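You operate a simulated robot arm through the tools that you are given. There is no shell and no other tool. Be economical: measure what you need, move in short steps, check, and stop when the job is done.

The job below is to be done with a simulated robot arm. You get a single attempt, and the scene is never put back.

JOB
Put the short brown strip that says "697" from the top of the paper-covered bench on the top of the steam box and the short brown strip that says "259" on the top of the pine bench. Take the pale tile on the top of the paper-covered bench and put it away on the top of the grey bench. Shut the bottom drawer. Open the grey drawer, put the rubber block in the inside of the grey drawer, then shut the drawer. Take the green push block and put it on the card. Pull the right low drawer open. Any order will do. Set down upright: green push block.

The check looks at the end state, three seconds after you hand in, the way a careful person would. Anything else that was tipped, shoved, dropped, spilled or broken makes it a failure.

ROBOT AND FRAMES
A 6-joint arm with a two-finger gripper on a trunk, on a base that drives. Base frame: it is fixed to the floor where the robot stands at the start and does not move with it; the origin is under the middle of the robot, x ahead of it, y to its left, z up; the surface under the hand at the start is at about z = 0.902. Lengths are in m, angles in degrees, forces in N, time in s.
With the tool pointing down near the work surface it reaches from about 0.24 to 0.48 m from the robot's upright axis, wherever it stands. Its first joint turns from -115.0 to 115.0 degrees. Places, roughly: bottom drawer [3.8, 1.1, 0.5]; card [-3.25, 2.25, 0.5]; green push block (5x8x5 cm) [-3.2, 2.2, 0.5]; grey drawer [-1.8, 0, 0.2]; inside of the grey drawer [-1.7, 0, 0.2]; pale tile (6x6x2 cm) [0.6, -0.3, 0.9]; right low drawer [-5, 5.6, 0.2]; rubber block (4x6x4 cm) [-2.8, 1.8, 0.8]; short brown strip [0.5, 0, 1]; top of the grey bench [-2.5, 2.4, 0.8]; top of the pine bench [-1.4, -0.5, 0.9]; top of the steam box (20x34 cm) [2.58, -1.66, 1.14]. Payload 2.1 kg.
Tool frame: the origin (TCP) lies between the finger pads and is the grasp point; the fingertips stand 0.02 m ahead of it; z points along the fingers, y is the line along which they close. Largest opening 0.1 m; the body of the gripper starts 0.063 m behind the TCP.
Orientation is that of the tool frame in the base frame, as [roll, pitch, yaw] about the fixed x, y, z axes, in that order (R = Rz(yaw) Ry(pitch) Rx(roll)). With the fingers straight down and closing along the base's y, the tool's x points along the base's -x, its y along +y and its z along -z.

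CONTROLS
- The arm moves only by the tool servo_tool. Its argument "commands" is one flat list of numbers, 7 for each row, row after row: the shift along the base's x, y, z in units of 200 mm (1.0 is 200 mm), then the turn, a rotation vector about the base's x, y, z in units of 120 degrees (1.0 is 120 degrees), then the finger opening in m, from 0 to 0.1. In form: [dx, dy, dz, wx, wy, wz, jaw, dx, dy, dz, wx, wy, wz, jaw, ...]. A call has 1 to 20 rows; each row is the pose to reach, as a shift and turn from the pose commanded when the call began. A call with a number of a shift or a turn outside -1 to 1 is refused whole. Rows are played at 5 a second. More than 0.05 m and 8.6 degrees between two rows, or a gripper value outside its range, and nothing of the call is played. Where a pose cannot be reached the arm comes as near as it can. A force on the tool above 40 N (or 10 N above the force at the start of the call, whichever is more), or a blocked arm, ends the call early, and 0.2 s more pass. Each finger travels about 0.153 m/s and halts on what it meets, pressing with about 31 N; the grip force reading is that of the motor and also rises with nothing between the fingers. The clock runs only during rows and for 0.2 s after the last one: add rows that repeat a pose to give the fingers time. It gives the time, the measured TCP pose, the force on the tool (base axes), the opening and the grip force at its end, in the units of the frame above (readings bear some noise), with the torque about the TCP (base axes, N m) and any sound that the robot's microphone picked up.
- Cameras (640 x 400 px; columns grow to the right, rows downward): "scene" is now at [0.0183, 0.1402, 1.5913]; the picture's right is [-0.12, -0.99, 0.00], its down [-0.73, 0.09, -0.67] and it looks along [0.67, -0.08, -0.74] (base axes); focal length 260 px, centre (320, 200). "wrist" rides on the gripper at [0.07, -0.019, -0.099] in the tool frame; the picture's right is [0.26, 0.97, 0.00], its down [-0.75, 0.20, -0.63] and it looks along [-0.61, 0.16, 0.78] (tool axes); focal length 230 px, centre (320, 200). There is no depth. A picture from a camera that has moved, and an enlarged one, comes with that camera's place and axes in the base frame and with its lens.
- snapshot(camera): a new picture of that camera. It takes no simulated time.
- raise_lower(by): slides the trunk up (or, below 0, down) by that many m; the arm and the scene camera ride with it, the base frame stays. It gives what a move gives, with no picture.
- base_move(legs): drives the robot by 1 to 6 legs, each [ahead, turn to the left] in m and degrees, along the robot's own axes; the way and the turn of a leg run together, so that a leg with both is an arc; at most 1.5 m and 180 degrees a leg. The arm and the cameras ride along, it lands a little off, and it stops where it bumps. It gives what a move gives.
- pan_tilt(pan, tilt): turns the head with the scene camera to pan (to the left, within 155 degrees either way) and tilt (down, from -29 to 69), counted from straight ahead of the robot. It gives what a move gives.
- enlarge(camera, box): a new picture of the part [left, top, right, bottom] of that camera's present view, enlarged. It takes no simulated time.
- sign_off(): hands the job in; it is judged then, once.

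Work in short steps. Places have to be worked out from the pictures, the camera data and where the tool is seen: move nearer, look again, correct. Check each grasp and each placing, and mend what went wrong. You have 207 turns and 180 pictures in all, those below and enlarged ones among them. Open the gripper and draw the arm clear of the work before you hand the job in, unless the task says otherwise.

The tools are called after "Emit:" by a JSON object that holds its "name" and its "arguments". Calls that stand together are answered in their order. servo_tool: Moves the arm, as the interface text tells. Its arguments: {"type":"object","properties":{"commands":{"type":"array","items":{"type":"number"}}},"required":["commands"]} The other tools are called the same way: raise_lower (by) slides the trunk up or down; base_move (legs) drives the base; pan_tilt (pan, tilt) turns the head that bears the scene camera; snapshot (camera) takes a picture; enlarge (camera, box) takes an enlarged picture of a part of a camera's view; sign_off () hands the job in.

At the start:

```text
clock: 0.0
eef_pos: [0.3822, 0.0056, 1.2124]
ee_rot: [-180.0, 0.0, 179.7]
force: [-0.2, -0.4, 0.8]
ft_torque: [-0.02, -0.05, 0.02]
grip_width: 0.0998
grip_force: 0.0
trunk travel left (down, up): [-0.8, 0.19]
robot x, y, heading: [0.0019, 0.0122, -0.2]
head pan, tilt: [-6.9, 47.7]
```

scene: 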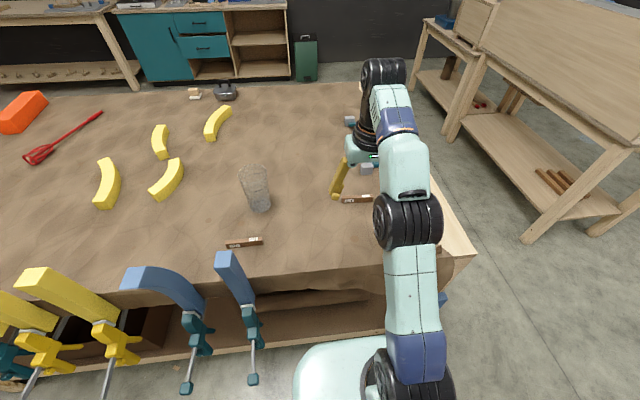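
wrist: 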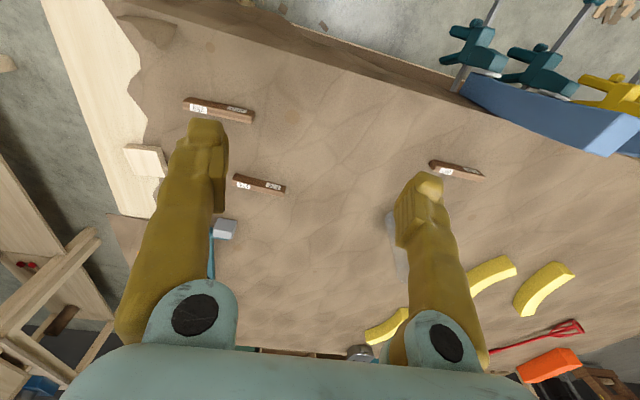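

I see three brown strips on the bench in the wrist view; I enlarge to read their labels.

Emit:
{"name": "enlarge", "arguments": {"camera": "wrist", "box": [120, 80, 320, 205]}}

Emit:
{"name": "enlarge", "arguments": {"camera": "wrist", "box": [400, 130, 520, 205]}}

```text
3.20 times, centred on (220, 142) of wrist
camera zoom: at [0.3136, -0.0129, 1.3127], right [-0.25, 0.97, 0.0], down [0.75, 0.2, 0.63], along [0.61, 0.16, -0.78], focal length 736 px, centre (640, 384)
```

zoom: 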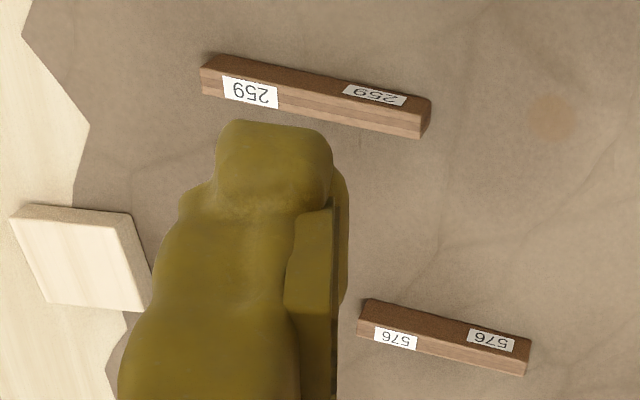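

```text
5.33 times, centred on (460, 168) of wrist
camera zoom: at [0.3136, -0.0129, 1.3127], right [-0.25, 0.97, 0.0], down [0.75, 0.2, 0.63], along [0.61, 0.16, -0.78], focal length 1227 px, centre (-427, 373)
```

zoom: 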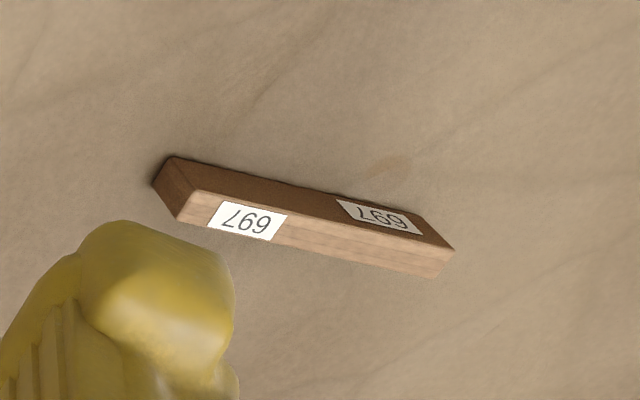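

Labels are read: 259 near (0.48, -0.15), 576 is a decoy, 697 near (0.49, 0.32), tile near (0.62, -0.29). I look around to learn the room.

Emit:
{"name": "pan_tilt", "arguments": {"pan": -70, "tilt": 22}}

Emit:
{"name": "snapshot", "arguments": {"camera": "scene"}}

Emit:
{"name": "pan_tilt", "arguments": {"pan": -150, "tilt": 22}}

Emit:
{"name": "snapshot", "arguments": {"camera": "scene"}}

Emit:
{"name": "pan_tilt", "arguments": {"pan": 140, "tilt": 22}}

Emit:
{"name": "snapshot", "arguments": {"camera": "scene"}}

Emit:
{"name": "pan_tilt", "arguments": {"pan": 70, "tilt": 22}}

Emit:
{"name": "snapshot", "arguments": {"camera": "scene"}}

Emit:
{"name": "pan_tilt", "arguments": {"pan": 0, "tilt": 22}}

Emit:
{"name": "snapshot", "arguments": {"camera": "scene"}}

```text
clock: 1.3
eef_pos: [0.3829, 0.0067, 1.2122]
ee_rot: [-180.0, 0.0, 179.8]
force: [0.7, -0.4, 0.1]
ft_torque: [-0.02, 0.04, 0.02]
grip_width: 0.0999
grip_force: 0.0
trunk travel left (down, up): [-0.8, 0.19]
robot x, y, heading: [0.0026, 0.0114, 0.1]
head pan, tilt: [-70.0, 22.0]
```

```text
175 pictures are left
camera scene: at [-0.0283, 0.0623, 1.6305], right [-0.94, -0.34, 0.0], down [-0.13, 0.35, -0.93], along [0.32, -0.87, -0.37], focal length 260 px, centre (320, 200)
```

scene: 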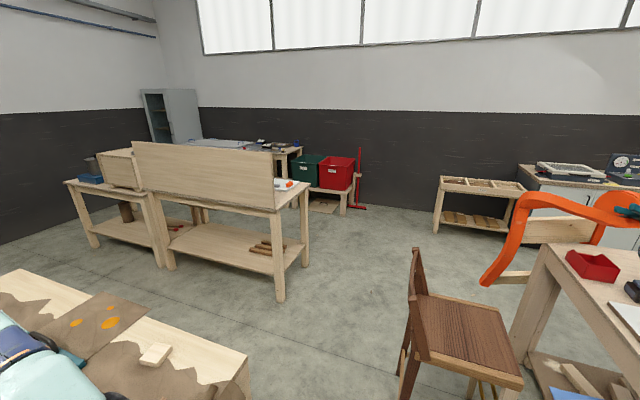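

```text
clock: 2.9
eef_pos: [0.3826, 0.0044, 1.2135]
ee_rot: [180.0, 0.0, 179.7]
force: [0.5, 0.3, -0.3]
ft_torque: [0.02, -0.03, 0.01]
grip_width: 0.1001
grip_force: 0.1
trunk travel left (down, up): [-0.8, 0.19]
robot x, y, heading: [-0.0004, 0.0094, -0.2]
head pan, tilt: [-150.0, 22.0]
```

```text
174 pictures are left
camera scene: at [-0.1405, 0.1032, 1.6305], right [-0.5, 0.87, 0.0], down [0.32, 0.19, -0.93], along [-0.8, -0.46, -0.37], focal length 260 px, centre (320, 200)
```

scene: 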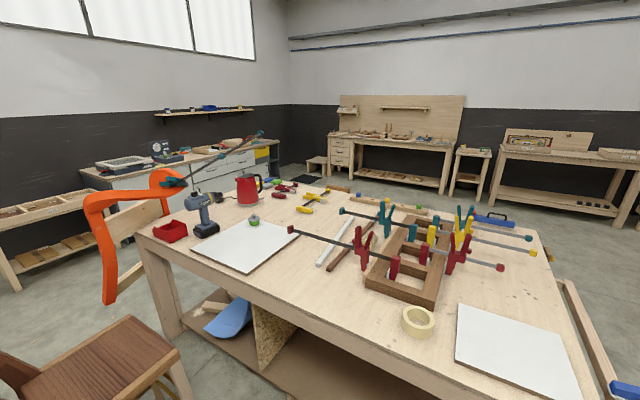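

```text
clock: 6.8
eef_pos: [0.3822, 0.0069, 1.2128]
ee_rot: [180.0, 0.1, 179.6]
force: [-0.1, -0.1, -0.5]
ft_torque: [-0.01, -0.01, 0.01]
grip_width: 0.1001
grip_force: 0.0
trunk travel left (down, up): [-0.8, 0.19]
robot x, y, heading: [-0.001, 0.0114, 0.0]
head pan, tilt: [140.0, 22.0]
```

```text
173 pictures are left
camera scene: at [-0.1313, 0.2094, 1.6305], right [0.64, 0.77, 0.0], down [0.29, -0.24, -0.93], along [-0.71, 0.6, -0.37], focal length 260 px, centre (320, 200)
```

scene: 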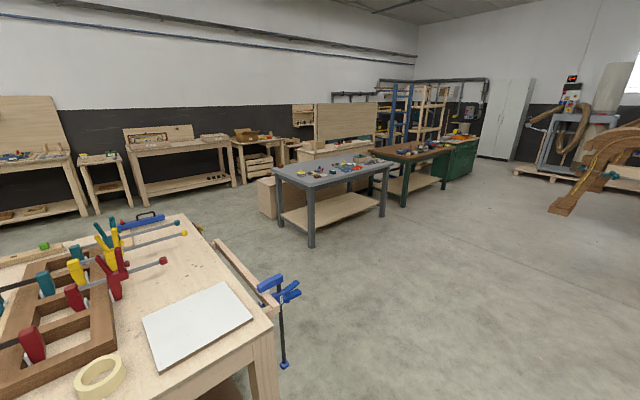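

```text
clock: 8.2
eef_pos: [0.3829, 0.0056, 1.2134]
ee_rot: [-179.9, -0.1, 179.6]
force: [0.4, -1.1, -0.1]
ft_torque: [0.0, 0.0, -0.01]
grip_width: 0.1001
grip_force: 0.0
trunk travel left (down, up): [-0.8, 0.19]
robot x, y, heading: [0.0017, 0.0091, 0.1]
head pan, tilt: [70.0, 22.0]
```

```text
172 pictures are left
camera scene: at [-0.0286, 0.237, 1.6305], right [0.94, -0.34, 0.0], down [-0.13, -0.35, -0.93], along [0.32, 0.87, -0.37], focal length 260 px, centre (320, 200)
```

scene: 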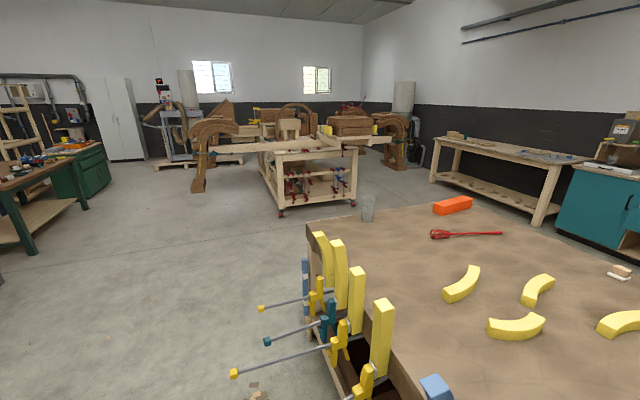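

```text
clock: 9.7
eef_pos: [0.3822, 0.0067, 1.2123]
ee_rot: [-180.0, -0.1, 179.7]
force: [-0.4, -0.6, 1.1]
ft_torque: [-0.02, -0.02, 0.0]
grip_width: 0.1001
grip_force: 0.0
trunk travel left (down, up): [-0.8, 0.19]
robot x, y, heading: [0.004, 0.0118, 0.2]
head pan, tilt: [0.0, 22.0]
```

```text
171 pictures are left
camera scene: at [0.0326, 0.1498, 1.6305], right [0.0, -1.0, 0.0], down [-0.37, 0.0, -0.93], along [0.93, 0.0, -0.37], focal length 260 px, centre (320, 200)
```

scene: 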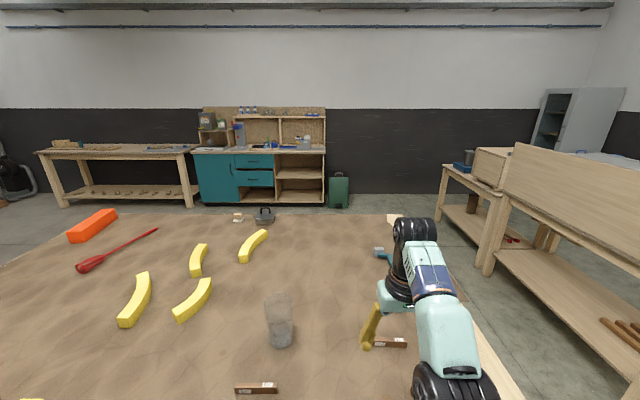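

The room is mapped roughly; now I look down at the front edge to judge clearance between the robot and the bench and clamps.

Emit:
{"name": "pan_tilt", "arguments": {"pan": 15, "tilt": 69}}

Emit:
{"name": "snapshot", "arguments": {"camera": "scene"}}

Emit:
{"name": "pan_tilt", "arguments": {"pan": -60, "tilt": 69}}

Emit:
{"name": "snapshot", "arguments": {"camera": "scene"}}

```text
clock: 10.8
eef_pos: [0.3823, 0.0059, 1.2138]
ee_rot: [-180.0, 0.0, 179.7]
force: [-0.3, -0.8, 0.7]
ft_torque: [0.01, 0.01, 0.03]
grip_width: 0.1001
grip_force: 0.1
trunk travel left (down, up): [-0.8, 0.19]
robot x, y, heading: [-0.0026, 0.0099, 0.3]
head pan, tilt: [15.0, 68.8]
```

```text
170 pictures are left
camera scene: at [-0.0061, 0.1641, 1.5663], right [0.26, -0.97, 0.0], down [-0.9, -0.24, -0.36], along [0.35, 0.09, -0.93], focal length 260 px, centre (320, 200)
```

scene: 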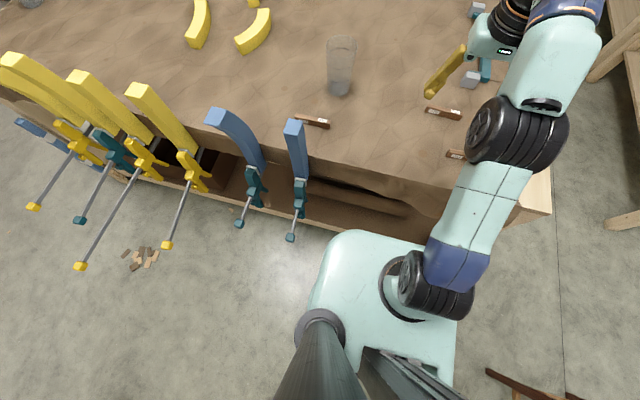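

```text
clock: 12.3
eef_pos: [0.383, 0.0074, 1.2125]
ee_rot: [180.0, 0.0, 179.7]
force: [-0.4, -0.1, 0.7]
ft_torque: [0.0, 0.01, 0.01]
grip_width: 0.1
grip_force: 0.0
trunk travel left (down, up): [-0.8, 0.19]
robot x, y, heading: [0.0034, 0.0083, 0.0]
head pan, tilt: [-60.0, 68.8]
```

```text
169 pictures are left
camera scene: at [-0.0321, 0.1013, 1.5662], right [-0.87, -0.5, 0.0], down [-0.47, 0.81, -0.36], along [0.18, -0.31, -0.93], focal length 260 px, centre (320, 200)
```

scene: 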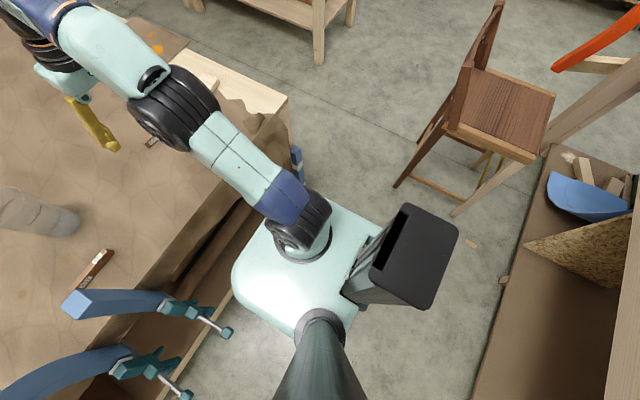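

Clearance ahead of the base looks like roughly 15 cm and the strips are out of reach to the left, so I drive 10 cm ahead with the arm high.

Emit:
{"name": "base_move", "arguments": {"legs": [[0.1, 0]]}}

Emit:
{"name": "pan_tilt", "arguments": {"pan": 10, "tilt": 55}}

Emit:
{"name": "snapshot", "arguments": {"camera": "scene"}}

Emit:
{"name": "snapshot", "arguments": {"camera": "wrist"}}

```text
clock: 13.4
eef_pos: [0.4732, 0.0038, 1.2174]
ee_rot: [-179.9, 0.6, 179.5]
force: [-0.3, 0.1, -0.1]
ft_torque: [-0.02, -0.1, 0.01]
grip_width: 0.1003
grip_force: 0.1
trunk travel left (down, up): [-0.8, 0.19]
robot x, y, heading: [0.101, 0.0091, 0.0]
head pan, tilt: [-60.0, 68.8]
```

```text
clock: 14.8
eef_pos: [0.4819, 0.0045, 1.2138]
ee_rot: [-180.0, 0.0, 179.5]
force: [-0.1, 0.0, 0.2]
ft_torque: [0.01, -0.01, 0.03]
grip_width: 0.1001
grip_force: 0.2
trunk travel left (down, up): [-0.8, 0.19]
robot x, y, heading: [0.098, 0.0094, -0.2]
head pan, tilt: [10.0, 55.0]
```

```text
168 pictures are left
camera scene: at [0.1108, 0.1617, 1.5817], right [0.17, -0.99, 0.0], down [-0.81, -0.14, -0.57], along [0.56, 0.1, -0.82], focal length 260 px, centre (320, 200)
```

scene: 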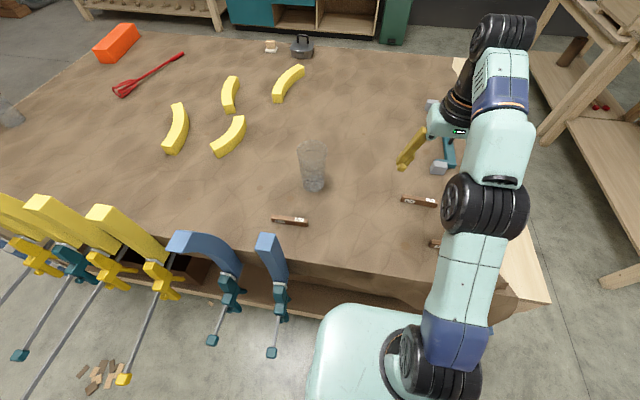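

```text
167 pictures are left
camera wrist: at [0.4122, -0.0146, 1.3132], right [-0.25, 0.97, 0.0], down [0.75, 0.19, 0.63], along [0.61, 0.16, -0.78], focal length 230 px, centre (320, 200)
```

wrist: 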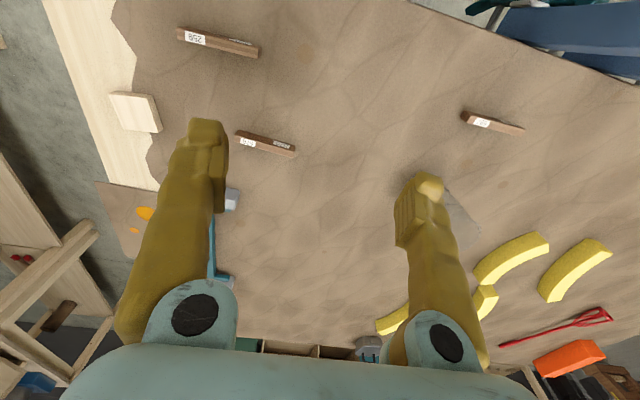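

Strip 697 is confirmed at about (0.483, 0.320). I swing the hand left and turn it 90° so that the fingers close along x.

Emit:
{"name": "servo_tool", "arguments": {"commands": [0, 0.09, 0, 0, 0, 0.068, 0.1, 0, 0.18, 0, 0, 0, 0.136, 0.1, 0, 0.27, 0, 0, 0, 0.204, 0.1, 0, 0.36, 0, 0, 0, 0.272, 0.1, 0, 0.45, 0, 0, 0, 0.34, 0.1, 0, 0.54, 0, 0, 0, 0.408, 0.1, 0, 0.63, 0, 0, 0, 0.476, 0.08, 0, 0.72, 0, 0, 0, 0.544, 0.08, 0, 0.81, 0, 0, 0, 0.612, 0.07, 0, 0.9, 0, 0, 0, 0.68, 0.06, 0, 1.0, 0, 0, 0, 0.75, 0.06]}}

Emit:
{"name": "servo_tool", "arguments": {"commands": [0, 0.2, -0.1, 0, 0, 0, 0.06, 0, 0.4, -0.3, 0, 0, 0, 0.06, 0, 0.578, -0.5, 0, 0, 0, 0.06, 0, 0.578, -0.5, 0, 0, 0, 0.06]}}

Emit:
{"name": "snapshot", "arguments": {"camera": "wrist"}}

Emit:
{"name": "snapshot", "arguments": {"camera": "scene"}}

```text
clock: 17.2
eef_pos: [0.4521, 0.1868, 1.1911]
ee_rot: [-179.9, 0.0, -90.4]
force: [-0.8, -0.6, 0.5]
ft_torque: [-0.03, -0.01, -0.02]
grip_width: 0.0601
grip_force: 0.0
out of reach, approached as far as the arm can: row 5, 6, 7, 8, 9, 10, 11
trunk travel left (down, up): [-0.8, 0.19]
robot x, y, heading: [0.097, 0.0089, -0.0]
head pan, tilt: [10.0, 55.0]
```

```text
refused: row 2 steps farther than a row can; nothing moved
```

```text
166 pictures are left
camera wrist: at [0.4714, 0.1159, 1.2908], right [-0.97, -0.25, 0.0], down [-0.2, 0.75, 0.63], along [-0.16, 0.61, -0.78], focal length 230 px, centre (320, 200)
```

wrist: 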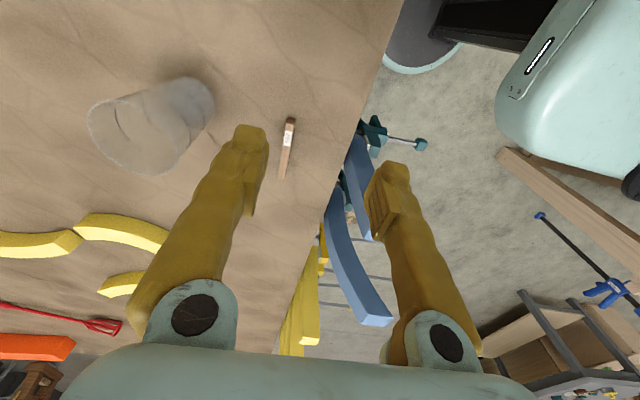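

```text
165 pictures are left
camera scene: at [0.1101, 0.1626, 1.5816], right [0.17, -0.99, 0.0], down [-0.81, -0.14, -0.57], along [0.57, 0.1, -0.82], focal length 260 px, centre (320, 200)
```

scene: 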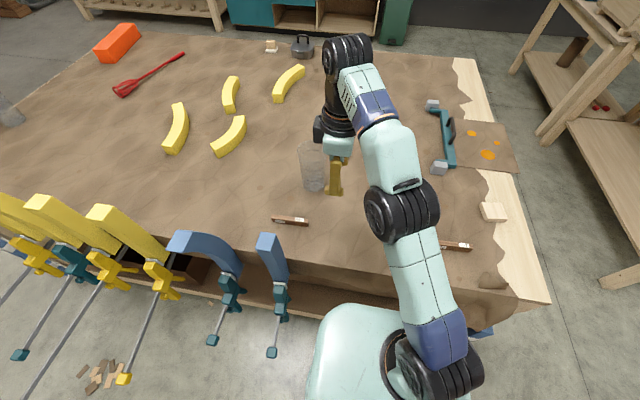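

At this height the arm is at its reach limit. Going lower gives more reach, so I descend while moving to the left and tilt the fingers outward by about 20° about x.

Emit:
{"name": "servo_tool", "arguments": {"commands": [0.02, 0.05, -0.15, 0.04, 0, 0, 0.06, 0.04, 0.1, -0.3, 0.08, 0, 0, 0.06, 0.06, 0.2, -0.45, 0.12, 0, 0, 0.06, 0.1, 0.35, -0.6, 0.167, 0, 0, 0.06, 0.15, 0.5, -0.75, 0.167, 0, 0, 0.06, 0.15, 0.66, -0.85, 0.167, 0, 0, 0.06, 0.15, 0.66, -0.85, 0.167, 0, 0, 0.06]}}

Emit:
{"name": "snapshot", "arguments": {"camera": "wrist"}}

Emit:
{"name": "snapshot", "arguments": {"camera": "scene"}}

```text
clock: 18.8
eef_pos: [0.4789, 0.3175, 1.0204]
ee_rot: [179.8, 20.1, -90.6]
force: [0.4, 0.0, 0.4]
ft_torque: [0.0, 0.01, 0.01]
grip_width: 0.0601
grip_force: 0.1
trunk travel left (down, up): [-0.8, 0.19]
robot x, y, heading: [0.0983, 0.0103, -0.6]
head pan, tilt: [10.0, 55.0]
```

```text
164 pictures are left
camera wrist: at [0.4988, 0.2165, 1.0901], right [-0.97, -0.23, -0.09], down [-0.19, 0.49, 0.85], along [-0.16, 0.84, -0.52], focal length 230 px, centre (320, 200)
```

wrist: 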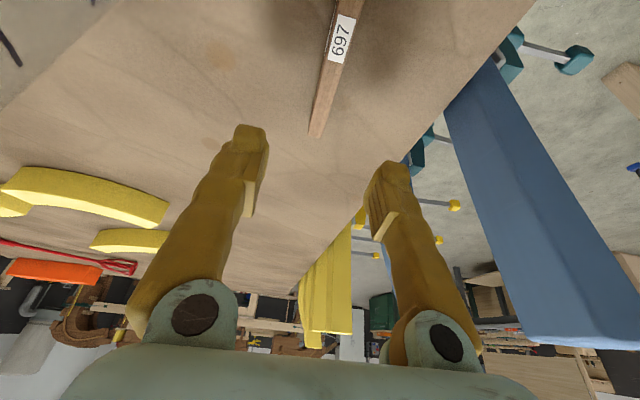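

```text
163 pictures are left
camera scene: at [0.1103, 0.1611, 1.5818], right [0.17, -0.99, 0.0], down [-0.81, -0.14, -0.57], along [0.57, 0.1, -0.82], focal length 260 px, centre (320, 200)
```

scene: 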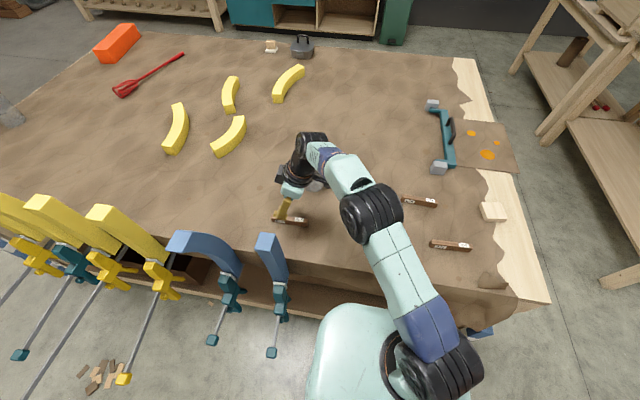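

The strip lies along x≈0.479, y 0.265–0.383, directly below the fingers; I descend straight to about 2 mm off the surface and then close.

Emit:
{"name": "servo_tool", "arguments": {"commands": [0, 0, -0.15, 0, 0, 0, 0.06, 0, 0, -0.3, 0, 0, 0, 0.06, 0, 0, -0.4, 0, 0, 0, 0.06, 0, 0, -0.465, 0, 0, 0, 0.06, 0, 0, -0.465, 0, 0, 0, 0.06]}}

Emit:
{"name": "servo_tool", "arguments": {"commands": [0, 0, 0, 0, 0, 0, 0.03, 0, 0, 0, 0, 0, 0, 0.0, 0, 0, 0, 0, 0, 0, 0.0, 0, 0, 0, 0, 0, 0, 0.0]}}

Emit:
{"name": "snapshot", "arguments": {"camera": "wrist"}}

```text
clock: 20.0
eef_pos: [0.4794, 0.3199, 0.9264]
ee_rot: [179.8, 20.1, -90.5]
force: [-0.1, -0.1, 0.8]
ft_torque: [0.04, 0.05, -0.01]
grip_width: 0.06
grip_force: 0.0
trunk travel left (down, up): [-0.8, 0.19]
robot x, y, heading: [0.0967, 0.0126, -0.2]
head pan, tilt: [10.0, 55.0]
```

```text
clock: 21.0
eef_pos: [0.4792, 0.3191, 0.9264]
ee_rot: [179.9, 20.2, -90.7]
force: [-0.3, 0.0, 0.1]
ft_torque: [0.0, -0.01, 0.0]
grip_width: 0.0123
grip_force: 30.9
trunk travel left (down, up): [-0.8, 0.19]
robot x, y, heading: [0.0983, 0.0083, -0.3]
head pan, tilt: [10.0, 55.0]
```

```text
162 pictures are left
camera wrist: at [0.4984, 0.2184, 0.9969], right [-0.97, -0.23, -0.09], down [-0.19, 0.49, 0.85], along [-0.16, 0.84, -0.52], focal length 230 px, centre (320, 200)
```

wrist: 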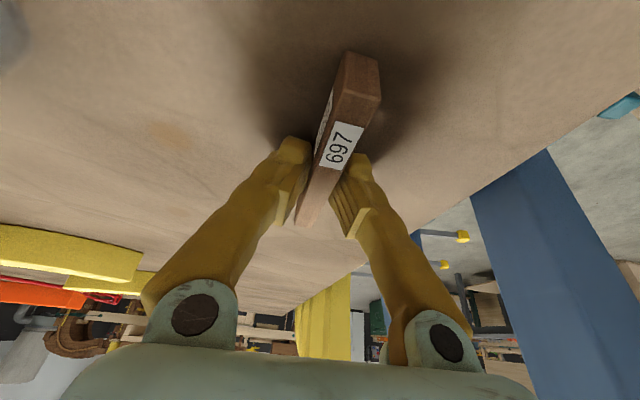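

Strip 697 is gripped (12 mm). I lift straight up and draw the hand back in, undoing the tilt.

Emit:
{"name": "servo_tool", "arguments": {"commands": [0, 0, 0.2, 0, 0, 0, 0.0, 0, 0, 0.4, 0, 0, 0, 0.0, 0, -0.1, 0.6, -0.05, 0, 0, 0.0, -0.05, -0.25, 0.7, -0.11, 0, 0, 0.0, -0.1, -0.4, 0.8, -0.167, 0, 0, 0.0, -0.2, -0.6, 0.9, -0.167, 0, 0, 0.0, -0.3, -0.8, 1.0, -0.167, 0, 0, 0.0, -0.4, -1.0, 1.0, -0.167, 0, 0, 0.0, -0.4, -1.0, 1.0, -0.167, 0, 0, 0.0]}}

Emit:
{"name": "raise_lower", "arguments": {"by": 0.15}}

Emit:
{"name": "servo_tool", "arguments": {"commands": [0, -0.2, 0, 0, 0, 0, 0.0, 0, -0.4, 0, 0, 0, 0, 0.0, 0, -0.55, 0, 0, 0, 0, 0.0, 0, -0.55, 0, 0, 0, 0, 0.0]}}

Emit:
{"name": "snapshot", "arguments": {"camera": "wrist"}}

```text
clock: 23.0
eef_pos: [0.4008, 0.1211, 1.1235]
ee_rot: [-180.0, 0.1, -90.5]
force: [0.4, -0.1, 0.1]
ft_torque: [-0.02, 0.03, 0.01]
grip_width: 0.0
grip_force: 29.6
trunk travel left (down, up): [-0.8, 0.19]
robot x, y, heading: [0.0984, 0.0074, -0.1]
head pan, tilt: [10.0, 55.0]
```

```text
clock: 24.8
eef_pos: [0.3991, 0.1219, 1.2736]
ee_rot: [180.0, 0.0, -90.5]
force: [-0.8, 0.0, -0.2]
ft_torque: [0.0, 0.0, 0.03]
grip_width: 0.0
grip_force: 29.4
trunk travel left (down, up): [-0.95, 0.04]
robot x, y, heading: [0.0989, 0.0055, -0.3]
head pan, tilt: [10.0, 55.0]
```

```text
clock: 25.8
eef_pos: [0.4014, 0.0083, 1.2739]
ee_rot: [180.0, 0.0, -90.5]
force: [-0.3, -0.3, -1.3]
ft_torque: [0.01, 0.01, 0.02]
grip_width: 0.0002
grip_force: 29.6
trunk travel left (down, up): [-0.95, 0.04]
robot x, y, heading: [0.0979, 0.006, -0.3]
head pan, tilt: [10.0, 55.0]
```

```text
161 pictures are left
camera wrist: at [0.4206, -0.0631, 1.3736], right [-0.97, -0.25, 0.0], down [-0.19, 0.75, 0.63], along [-0.16, 0.61, -0.78], focal length 230 px, centre (320, 200)
```

wrist: 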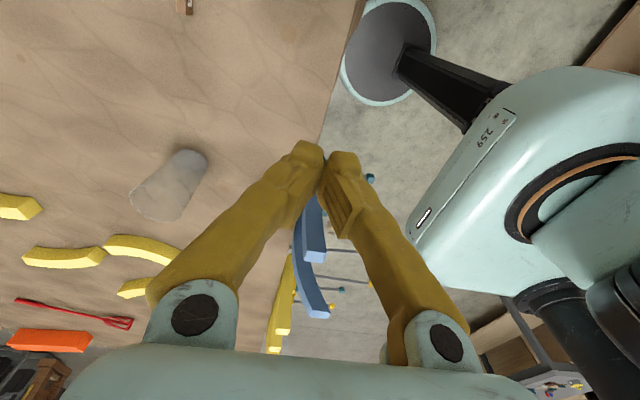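

The grip was lost (opening 0) so the strip slipped; I look for where it fell.

Emit:
{"name": "snapshot", "arguments": {"camera": "scene"}}

Emit:
{"name": "enlarge", "arguments": {"camera": "scene", "box": [200, 160, 360, 260]}}

```text
160 pictures are left
camera scene: at [0.1103, 0.1623, 1.7316], right [0.17, -0.99, 0.0], down [-0.81, -0.14, -0.57], along [0.57, 0.1, -0.82], focal length 260 px, centre (320, 200)
```

scene: 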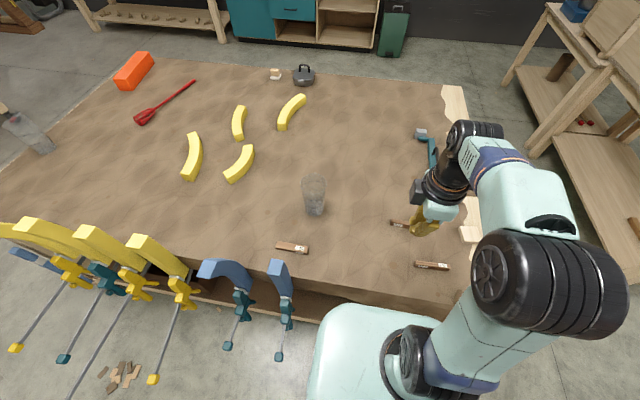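

```text
4.00 times, centred on (280, 210) of scene
camera zoom: at [0.1103, 0.1623, 1.7316], right [0.17, -0.99, 0.0], down [-0.81, -0.14, -0.57], along [0.57, 0.1, -0.82], focal length 1041 px, centre (480, 160)
```

zoom: 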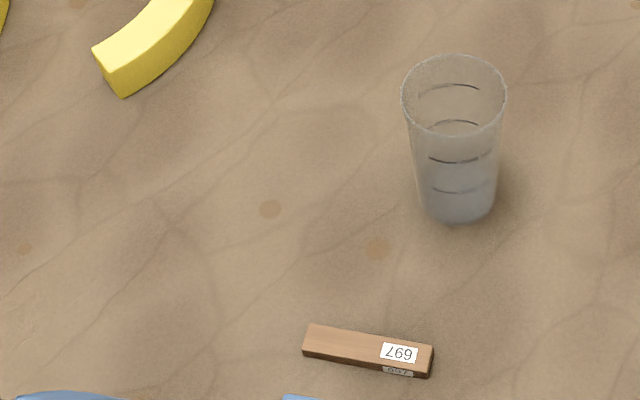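

The 697 strip lies safely on the bench, rolled onto its side, at about (0.468, 0.321). I need a vertical grasp there, so I shift the base about 6 cm to the left with the trunk raised.

Emit:
{"name": "base_move", "arguments": {"legs": [[-0.3, 0], [0, 13], [0.3, 0], [0, -13]]}}

Emit:
{"name": "snapshot", "arguments": {"camera": "scene"}}

```text
clock: 31.1
eef_pos: [0.4006, 0.0825, 1.2738]
ee_rot: [180.0, 0.0, -89.7]
force: [-0.5, 0.0, -0.1]
ft_torque: [0.0, 0.02, 0.01]
grip_width: 0.0
grip_force: 29.4
trunk travel left (down, up): [-0.95, 0.04]
robot x, y, heading: [0.0971, 0.0779, 0.5]
head pan, tilt: [10.0, 55.0]
```

```text
158 pictures are left
camera scene: at [0.1071, 0.2324, 1.7316], right [0.18, -0.98, 0.0], down [-0.81, -0.15, -0.57], along [0.56, 0.1, -0.82], focal length 260 px, centre (320, 200)
```

scene: 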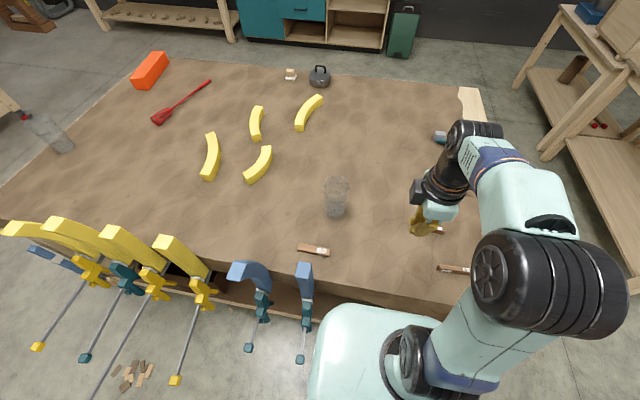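

Base shifted fine and the clamp handle clears the plate by a few cm. I lower the trunk back and move the open hand over the strip for another look.

Emit:
{"name": "raise_lower", "arguments": {"by": -0.15}}

Emit:
{"name": "servo_tool", "arguments": {"commands": [0.05, 0.2, -0.05, 0, 0, 0, 0.06, 0.1, 0.4, -0.1, 0, 0, 0, 0.06, 0.15, 0.6, -0.2, 0, 0, 0, 0.06, 0.2, 0.8, -0.3, 0, 0, 0, 0.06, 0.25, 1.0, -0.4, 0, 0, 0, 0.06, 0.31, 1.0, -0.5, 0, 0, 0, 0.06, 0.31, 1.0, -0.5, 0, 0, 0, 0.06]}}

Emit:
{"name": "snapshot", "arguments": {"camera": "wrist"}}

```text
clock: 32.8
eef_pos: [0.4, 0.0809, 1.124]
ee_rot: [-180.0, 0.0, -89.8]
force: [0.0, 0.0, 0.3]
ft_torque: [0.0, -0.01, -0.02]
grip_width: 0.0002
grip_force: 29.6
trunk travel left (down, up): [-0.8, 0.19]
robot x, y, heading: [0.097, 0.079, 0.5]
head pan, tilt: [10.0, 55.0]
```

```text
clock: 34.4
eef_pos: [0.4601, 0.2817, 1.024]
ee_rot: [180.0, 0.1, -89.9]
force: [0.8, 0.4, -0.2]
ft_torque: [0.0, -0.04, -0.01]
grip_width: 0.06
grip_force: 0.1
trunk travel left (down, up): [-0.8, 0.19]
robot x, y, heading: [0.0945, 0.0772, 0.5]
head pan, tilt: [10.0, 55.0]
```

```text
157 pictures are left
camera wrist: at [0.4803, 0.2115, 1.1233], right [-0.97, -0.26, 0.0], down [-0.2, 0.75, 0.63], along [-0.16, 0.61, -0.78], focal length 230 px, centre (320, 200)
```

wrist: 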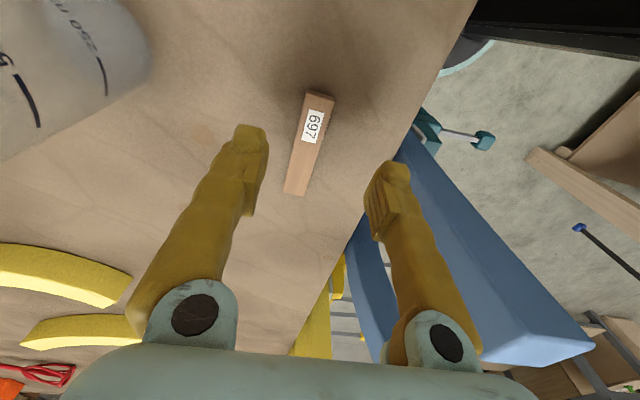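

The strip sits at x≈0.4665, y 0.266–0.368, parallel to y. I descend vertically on its centre to z≈0.923 and close.

Emit:
{"name": "servo_tool", "arguments": {"commands": [0.032, 0.1, -0.1, 0, 0, 0, 0.05, 0.032, 0.175, -0.25, 0, 0, 0, 0.05, 0.032, 0.175, -0.4, 0, 0, 0, 0.05, 0.032, 0.175, -0.505, 0, 0, 0, 0.05, 0.032, 0.175, -0.505, 0, 0, 0, 0.05]}}

Emit:
{"name": "servo_tool", "arguments": {"commands": [0, 0, 0, 0, 0, 0, 0.02, 0, 0, 0, 0, 0, 0, 0.0, 0, 0, 0, 0, 0, 0, 0.0, 0, 0, 0, 0, 0, 0, 0.0, 0, 0, 0.1, 0, 0, 0, 0.0, 0, 0, 0.2, 0, 0, 0, 0.0, 0, 0, 0.2, 0, 0, 0, 0.0]}}

Emit:
{"name": "snapshot", "arguments": {"camera": "wrist"}}

```text
clock: 35.6
eef_pos: [0.4659, 0.3156, 0.924]
ee_rot: [180.0, 0.0, -89.8]
force: [0.1, 0.2, -0.7]
ft_torque: [0.0, 0.0, -0.02]
grip_width: 0.0499
grip_force: 0.0
trunk travel left (down, up): [-0.8, 0.19]
robot x, y, heading: [0.0978, 0.0769, 0.1]
head pan, tilt: [10.0, 55.0]
```

```text
clock: 37.2
eef_pos: [0.4677, 0.3143, 0.9639]
ee_rot: [-179.9, 0.0, -89.9]
force: [-0.9, 0.5, -0.7]
ft_torque: [-0.05, 0.02, 0.02]
grip_width: 0.0244
grip_force: 30.6
trunk travel left (down, up): [-0.8, 0.19]
robot x, y, heading: [0.0961, 0.0785, 0.8]
head pan, tilt: [10.0, 55.0]
```

```text
156 pictures are left
camera wrist: at [0.488, 0.2448, 1.0636], right [-0.97, -0.26, 0.0], down [-0.2, 0.75, 0.63], along [-0.17, 0.61, -0.78], focal length 230 px, centre (320, 200)
```

wrist: 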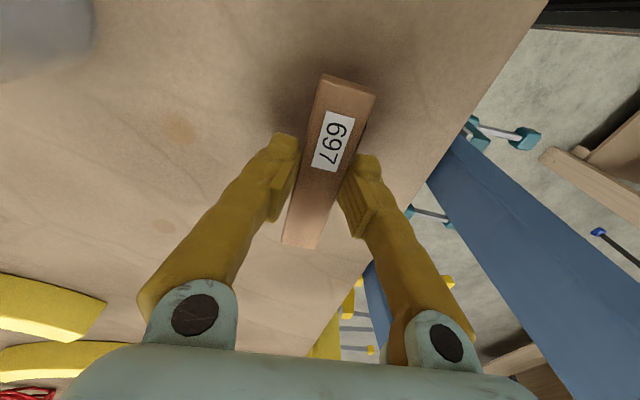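

Holding at 24 mm opening, lifted. I raise further and draw in gently.

Emit:
{"name": "servo_tool", "arguments": {"commands": [0, 0, 0.15, 0, 0, 0, 0.0, 0, 0, 0.3, 0, 0, 0, 0.0, 0, -0.1, 0.45, 0, 0, 0, 0.0, -0.06, -0.25, 0.6, 0, 0, 0, 0.0, -0.12, -0.4, 0.75, 0, 0, 0, 0.0, -0.18, -0.55, 0.8, 0, 0, 0, 0.0, -0.24, -0.7, 0.8, 0, 0, 0, 0.0, -0.3, -0.85, 0.8, 0, 0, 0, 0.0, -0.35, -1.0, 0.8, 0, 0, 0, 0.0, -0.35, -1.0, 0.8, 0, 0, 0, 0.0]}}

Emit:
{"name": "raise_lower", "arguments": {"by": 0.18}}

Emit:
{"name": "pan_tilt", "arguments": {"pan": -45, "tilt": 55}}

Emit:
{"name": "snapshot", "arguments": {"camera": "scene"}}

```text
clock: 39.4
eef_pos: [0.4001, 0.1145, 1.1222]
ee_rot: [-180.0, -0.1, -89.8]
force: [0.2, 0.8, -1.1]
ft_torque: [0.03, 0.0, 0.01]
grip_width: 0.0243
grip_force: 31.0
trunk travel left (down, up): [-0.8, 0.19]
robot x, y, heading: [0.0989, 0.0764, 0.3]
head pan, tilt: [10.0, 55.0]
```

```text
clock: 41.4
eef_pos: [0.4004, 0.1123, 1.3008]
ee_rot: [-180.0, 0.0, -89.8]
force: [-0.9, 0.6, -0.4]
ft_torque: [-0.01, 0.01, -0.01]
grip_width: 0.0245
grip_force: 31.1
trunk travel left (down, up): [-0.98, 0.01]
robot x, y, heading: [0.0981, 0.0802, 0.4]
head pan, tilt: [10.0, 55.0]
```

```text
clock: 42.7
eef_pos: [0.4003, 0.1124, 1.3027]
ee_rot: [180.0, 0.0, -89.8]
force: [-0.3, -0.8, -1.3]
ft_torque: [-0.01, 0.03, 0.01]
grip_width: 0.0244
grip_force: 31.0
trunk travel left (down, up): [-0.98, 0.01]
robot x, y, heading: [0.0971, 0.0781, 0.5]
head pan, tilt: [-45.0, 55.0]
```

```text
155 pictures are left
camera scene: at [0.0874, 0.1682, 1.7617], right [-0.7, -0.71, 0.0], down [-0.58, 0.57, -0.57], along [0.41, -0.4, -0.82], focal length 260 px, centre (320, 200)
```

scene: 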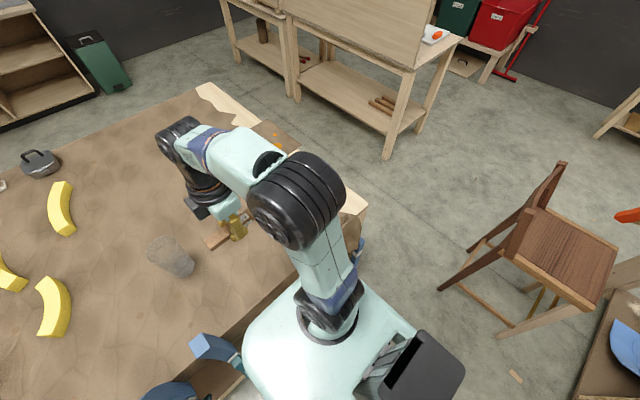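

The strip is held. Path is planned between the chair leg (-0.10, -0.76) and the bench corner (0.37, -0.36): back up, turn right 54°, pass through, straighten.

Emit:
{"name": "base_move", "arguments": {"legs": [[-0.42, 0], [0, -54], [0.6, 0]]}}

Emit:
{"name": "snapshot", "arguments": {"camera": "scene"}}

```text
clock: 50.6
eef_pos: [0.2713, -0.6183, 1.3018]
ee_rot: [-179.9, 0.0, -141.8]
force: [0.7, 1.1, -0.4]
ft_torque: [-0.01, -0.01, 0.0]
grip_width: 0.0242
grip_force: 30.8
trunk travel left (down, up): [-0.98, 0.01]
robot x, y, heading: [0.059, -0.4006, -51.3]
head pan, tilt: [-45.0, 55.0]
```

```text
154 pictures are left
camera scene: at [0.1219, -0.3383, 1.7617], right [-0.99, 0.11, 0.0], down [0.09, 0.81, -0.57], along [-0.06, -0.57, -0.82], focal length 260 px, centre (320, 200)
```

scene: 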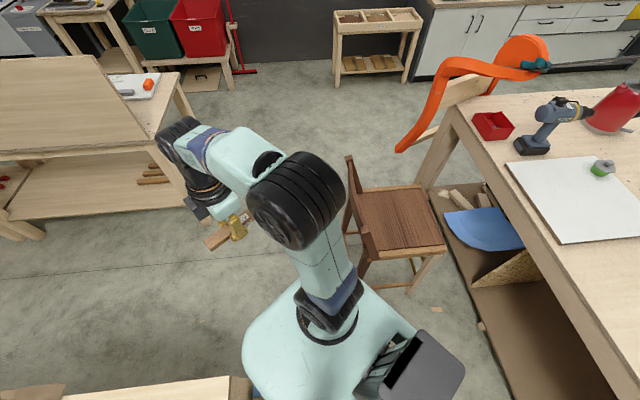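

Passing well; I continue, then straighten to heading 0 and drive along the aisle.

Emit:
{"name": "base_move", "arguments": {"legs": [[0, -3], [0.58, 0], [0, 54.3], [0.9, 0]]}}

Emit:
{"name": "pan_tilt", "arguments": {"pan": -30, "tilt": 35}}

Emit:
{"name": "snapshot", "arguments": {"camera": "scene"}}

```text
clock: 61.0
eef_pos: [1.5882, -0.8547, 1.301]
ee_rot: [-180.0, -0.1, -90.5]
force: [-0.6, 0.4, -0.8]
ft_torque: [0.0, -0.05, 0.0]
grip_width: 0.0246
grip_force: 31.0
trunk travel left (down, up): [-0.98, 0.01]
robot x, y, heading: [1.2853, -0.8857, 0.0]
head pan, tilt: [-45.0, 55.0]
```

```text
clock: 61.9
eef_pos: [1.5883, -0.8545, 1.3015]
ee_rot: [-180.0, 0.0, -90.5]
force: [-0.7, -0.3, -0.1]
ft_torque: [-0.01, 0.03, -0.01]
grip_width: 0.0243
grip_force: 30.6
trunk travel left (down, up): [-0.98, 0.01]
robot x, y, heading: [1.2834, -0.8839, -0.2]
head pan, tilt: [-30.0, 35.0]
```

```text
153 pictures are left
camera scene: at [1.3022, -0.7886, 1.7898], right [-0.5, -0.86, 0.0], down [-0.5, 0.29, -0.82], along [0.71, -0.41, -0.57], focal length 260 px, centre (320, 200)
```

scene: 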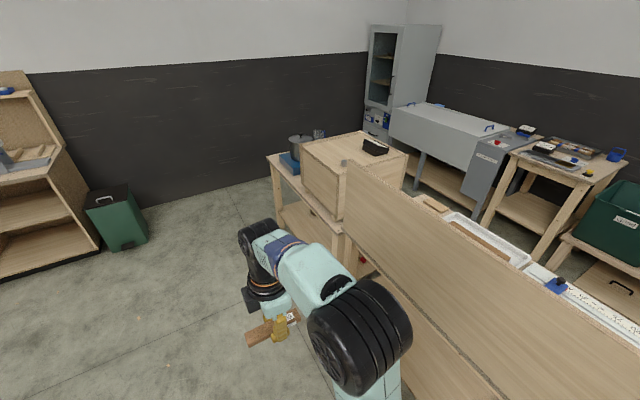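

The steam box top spans about x 2.25–2.69, y -1.93…-1.45 with a black item at its back. I drive on to x≈2.58, turn to face it and approach to y≈-1.09.

Emit:
{"name": "base_move", "arguments": {"legs": [[1.29, 0], [0, -90], [0.18, 0]]}}

Emit:
{"name": "pan_tilt", "arguments": {"pan": 0, "tilt": 55}}

Emit:
{"name": "snapshot", "arguments": {"camera": "scene"}}

Emit:
{"name": "snapshot", "arguments": {"camera": "wrist"}}

```text
clock: 73.4
eef_pos: [2.585, -1.394, 1.3027]
ee_rot: [-179.8, 0.0, 176.0]
force: [0.4, 0.0, -0.1]
ft_torque: [-0.05, -0.03, -0.01]
grip_width: 0.0243
grip_force: 30.7
trunk travel left (down, up): [-0.98, 0.01]
robot x, y, heading: [2.571, -1.093, -93.9]
head pan, tilt: [-30.0, 35.0]
```

```text
clock: 74.3
eef_pos: [2.5845, -1.3987, 1.3021]
ee_rot: [179.9, 0.1, 175.9]
force: [-0.2, -0.1, -0.2]
ft_torque: [0.02, 0.01, -0.01]
grip_width: 0.0244
grip_force: 30.9
trunk travel left (down, up): [-0.98, 0.01]
robot x, y, heading: [2.5756, -1.0921, -93.9]
head pan, tilt: [0.0, 55.0]
```

```text
152 pictures are left
camera scene: at [2.7127, -1.116, 1.7617], right [-1.0, 0.07, 0.0], down [0.06, 0.82, -0.57], along [-0.04, -0.57, -0.82], focal length 260 px, centre (320, 200)
```

scene: 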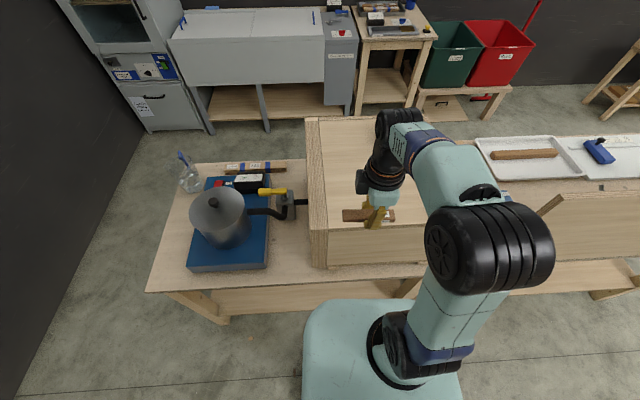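

```text
151 pictures are left
camera wrist: at [2.5144, -1.413, 1.4012], right [-0.19, 0.98, 0.0], down [0.76, 0.15, 0.63], along [0.62, 0.12, -0.78], focal length 230 px, centre (320, 200)
```

wrist: 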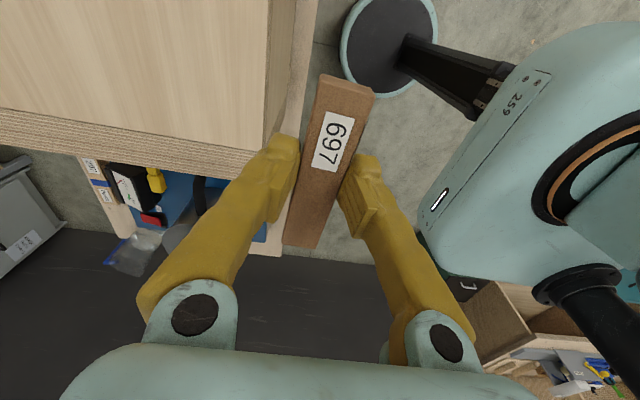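

The hand holds the strip just in front of the box. I move 16 cm over the top and down to about 1.185, then look.

Emit:
{"name": "servo_tool", "arguments": {"commands": [0, -0.2, 0, 0, 0, 0, 0.0, 0, -0.4, 0, 0, 0, 0, 0.0, 0, -0.6, 0, 0, 0, 0, 0.0, 0, -0.8, 0, 0, 0, 0, 0.0, 0, -0.8, -0.2, 0, 0, 0, 0.0, 0, -0.8, -0.4, 0, 0, 0, 0.0, 0, -0.8, -0.58, 0, 0, 0, 0.0, 0, -0.8, -0.58, 0, 0, 0, 0.0]}}

Emit:
{"name": "snapshot", "arguments": {"camera": "scene"}}

Emit:
{"name": "snapshot", "arguments": {"camera": "wrist"}}

```text
clock: 76.1
eef_pos: [2.5827, -1.553, 1.1862]
ee_rot: [180.0, 0.0, 175.9]
force: [-0.7, -0.9, -0.2]
ft_torque: [0.04, -0.01, -0.01]
grip_width: 0.0242
grip_force: 31.1
out of reach, approached as far as the arm can: row 4
trunk travel left (down, up): [-0.98, 0.01]
robot x, y, heading: [2.5768, -1.0927, -93.7]
head pan, tilt: [0.0, 55.0]
```

```text
150 pictures are left
camera scene: at [2.7128, -1.1154, 1.7617], right [-1.0, 0.07, 0.0], down [0.05, 0.82, -0.57], along [-0.04, -0.57, -0.82], focal length 260 px, centre (320, 200)
```

scene: 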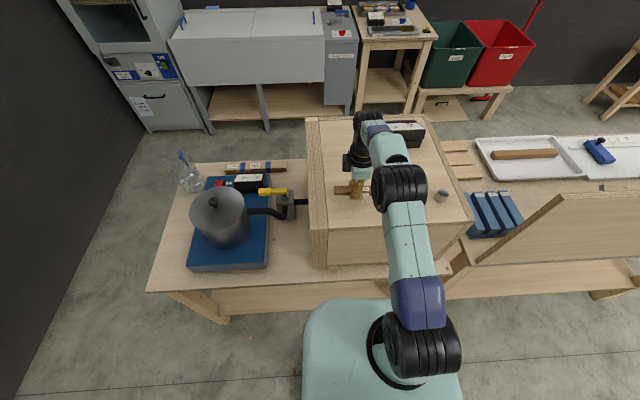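

```text
149 pictures are left
camera wrist: at [2.5127, -1.5674, 1.2854], right [-0.19, 0.98, 0.0], down [0.76, 0.15, 0.63], along [0.62, 0.12, -0.78], focal length 230 px, centre (320, 200)
```

wrist: 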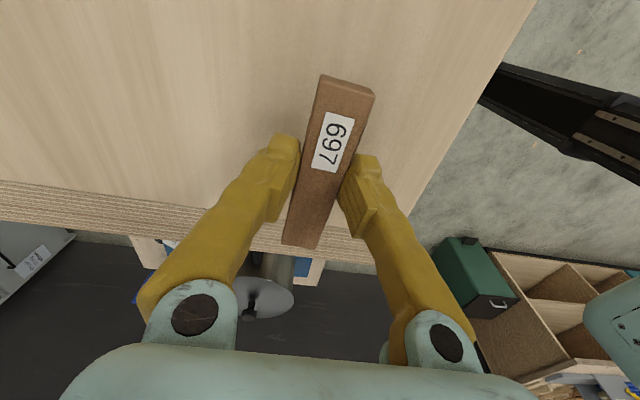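

The strip is over the top but its end is close to the box's left edge (x≈2.65), so I shift 3 cm in -x and lower slowly until contact.

Emit:
{"name": "servo_tool", "arguments": {"commands": [-0.08, 0, 0, 0, 0, 0, 0.0, -0.15, 0, 0, 0, 0, 0, 0.0, -0.15, 0, -0.04, 0, 0, 0, 0.0, -0.15, 0, -0.07, 0, 0, 0, 0.0, -0.15, 0, -0.09, 0, 0, 0, 0.0, -0.15, 0, -0.1, 0, 0, 0, 0.0, -0.15, 0, -0.11, 0, 0, 0, 0.0, -0.15, 0, -0.115, 0, 0, 0, 0.0]}}

Emit:
{"name": "enlarge", "arguments": {"camera": "scene", "box": [280, 100, 460, 212]}}

```text
clock: 77.9
eef_pos: [2.5524, -1.558, 1.1625]
ee_rot: [179.9, 0.0, 175.8]
force: [-1.0, 0.1, -0.2]
ft_torque: [-0.01, 0.0, 0.02]
grip_width: 0.024
grip_force: 31.3
trunk travel left (down, up): [-0.98, 0.01]
robot x, y, heading: [2.5726, -1.0944, -93.8]
head pan, tilt: [0.0, 55.0]
```

```text
3.56 times, centred on (370, 156) of scene
camera zoom: at [2.7126, -1.1154, 1.7617], right [-1.0, 0.07, 0.0], down [0.05, 0.82, -0.57], along [-0.04, -0.57, -0.82], focal length 926 px, centre (142, 356)
```

zoom: 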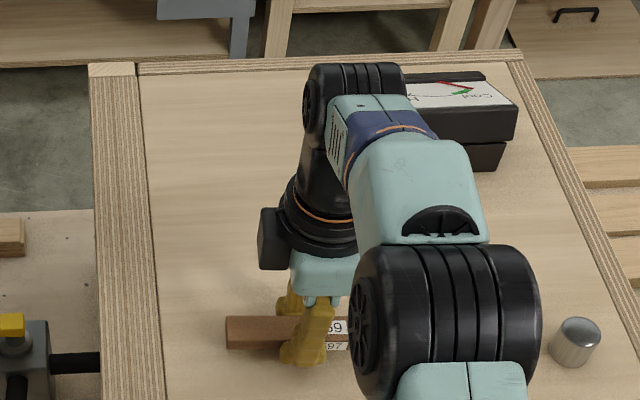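

No contact yet at 1.1625; I creep further down in 2 mm steps.

Emit:
{"name": "servo_tool", "arguments": {"commands": [0, 0, -0.01, 0, 0, 0, 0.0, 0, 0, -0.02, 0, 0, 0, 0.0, 0, 0, -0.03, 0, 0, 0, 0.0, 0, 0, -0.03, 0, 0, 0, 0.0]}}

Emit:
{"name": "enlarge", "arguments": {"camera": "wrist", "box": [220, 60, 460, 260]}}

```text
clock: 78.9
eef_pos: [2.554, -1.5589, 1.155]
ee_rot: [-179.9, 0.0, 175.9]
force: [0.1, -0.2, 0.1]
ft_torque: [-0.04, 0.03, 0.02]
grip_width: 0.0243
grip_force: 31.1
trunk travel left (down, up): [-0.98, 0.01]
robot x, y, heading: [2.5749, -1.0917, -93.9]
head pan, tilt: [0.0, 55.0]
```

```text
2.00 times, centred on (340, 160) of wrist
camera zoom: at [2.4837, -1.5725, 1.2555], right [-0.19, 0.98, 0.0], down [0.76, 0.15, 0.63], along [0.62, 0.12, -0.78], focal length 460 px, centre (280, 280)
```

zoom: 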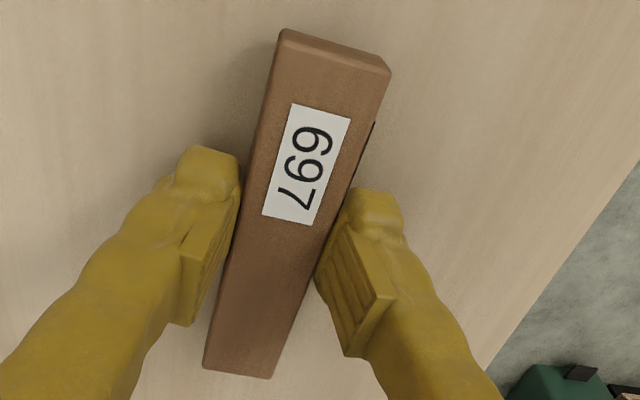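

Close to the surface but no contact force yet; I continue creeping down.

Emit:
{"name": "servo_tool", "arguments": {"commands": [0, 0, -0.01, 0, 0, 0, 0.0, 0, 0, -0.02, 0, 0, 0, 0.0, 0, 0, -0.03, 0, 0, 0, 0.0, 0, 0, -0.04, 0, 0, 0, 0.0, 0, 0, -0.05, 0, 0, 0, 0.0, 0, 0, -0.05, 0, 0, 0, 0.0]}}

```text
clock: 80.3
eef_pos: [2.5535, -1.5578, 1.1484]
ee_rot: [-179.5, 0.0, 175.9]
force: [-0.6, -11.7, 38.7]
ft_torque: [-0.01, 0.0, -0.05]
grip_width: 0.0239
grip_force: 30.8
trunk travel left (down, up): [-0.98, 0.01]
robot x, y, heading: [2.5746, -1.0916, -93.5]
head pan, tilt: [0.0, 55.0]
```

Contact with the top (38 N). I ease up by 1 mm, open and rise.

Emit:
{"name": "servo_tool", "arguments": {"commands": [0, 0, 0.008, 0, 0, 0, 0.0, 0, 0, 0.01, 0, 0, 0, 0.03, 0, 0, 0.01, 0, 0, 0, 0.05, 0, 0, 0.01, 0, 0, 0, 0.05, 0, 0, 0.15, 0, 0, 0, 0.05, 0, 0, 0.35, 0, 0, 0, 0.05, 0, 0, 0.55, 0, 0, 0, 0.05, 0, 0.15, 0.7, 0, 0, 0, 0.05, 0, 0.35, 0.75, 0, 0, 0, 0.05, 0, 0.55, 0.75, 0, 0, 0, 0.05, 0, 0.75, 0.75, 0, 0, 0, 0.05]}}

Emit:
{"name": "snapshot", "arguments": {"camera": "scene"}}

```text
clock: 82.7
eef_pos: [2.5534, -1.4021, 1.2963]
ee_rot: [-179.9, 0.0, 175.7]
force: [-0.2, 0.3, 0.1]
ft_torque: [-0.04, 0.02, 0.02]
grip_width: 0.0499
grip_force: 0.0
trunk travel left (down, up): [-0.98, 0.01]
robot x, y, heading: [2.5746, -1.0919, -93.9]
head pan, tilt: [0.0, 55.0]
```

```text
146 pictures are left
camera scene: at [2.7129, -1.1124, 1.7617], right [-1.0, 0.07, 0.0], down [0.05, 0.82, -0.58], along [-0.04, -0.57, -0.82], focal length 260 px, centre (320, 200)
```

scene: 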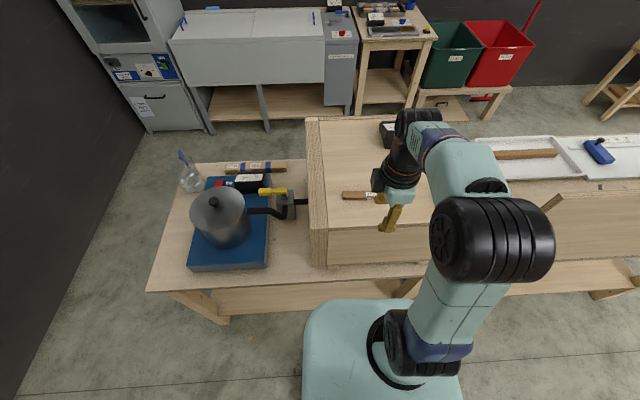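

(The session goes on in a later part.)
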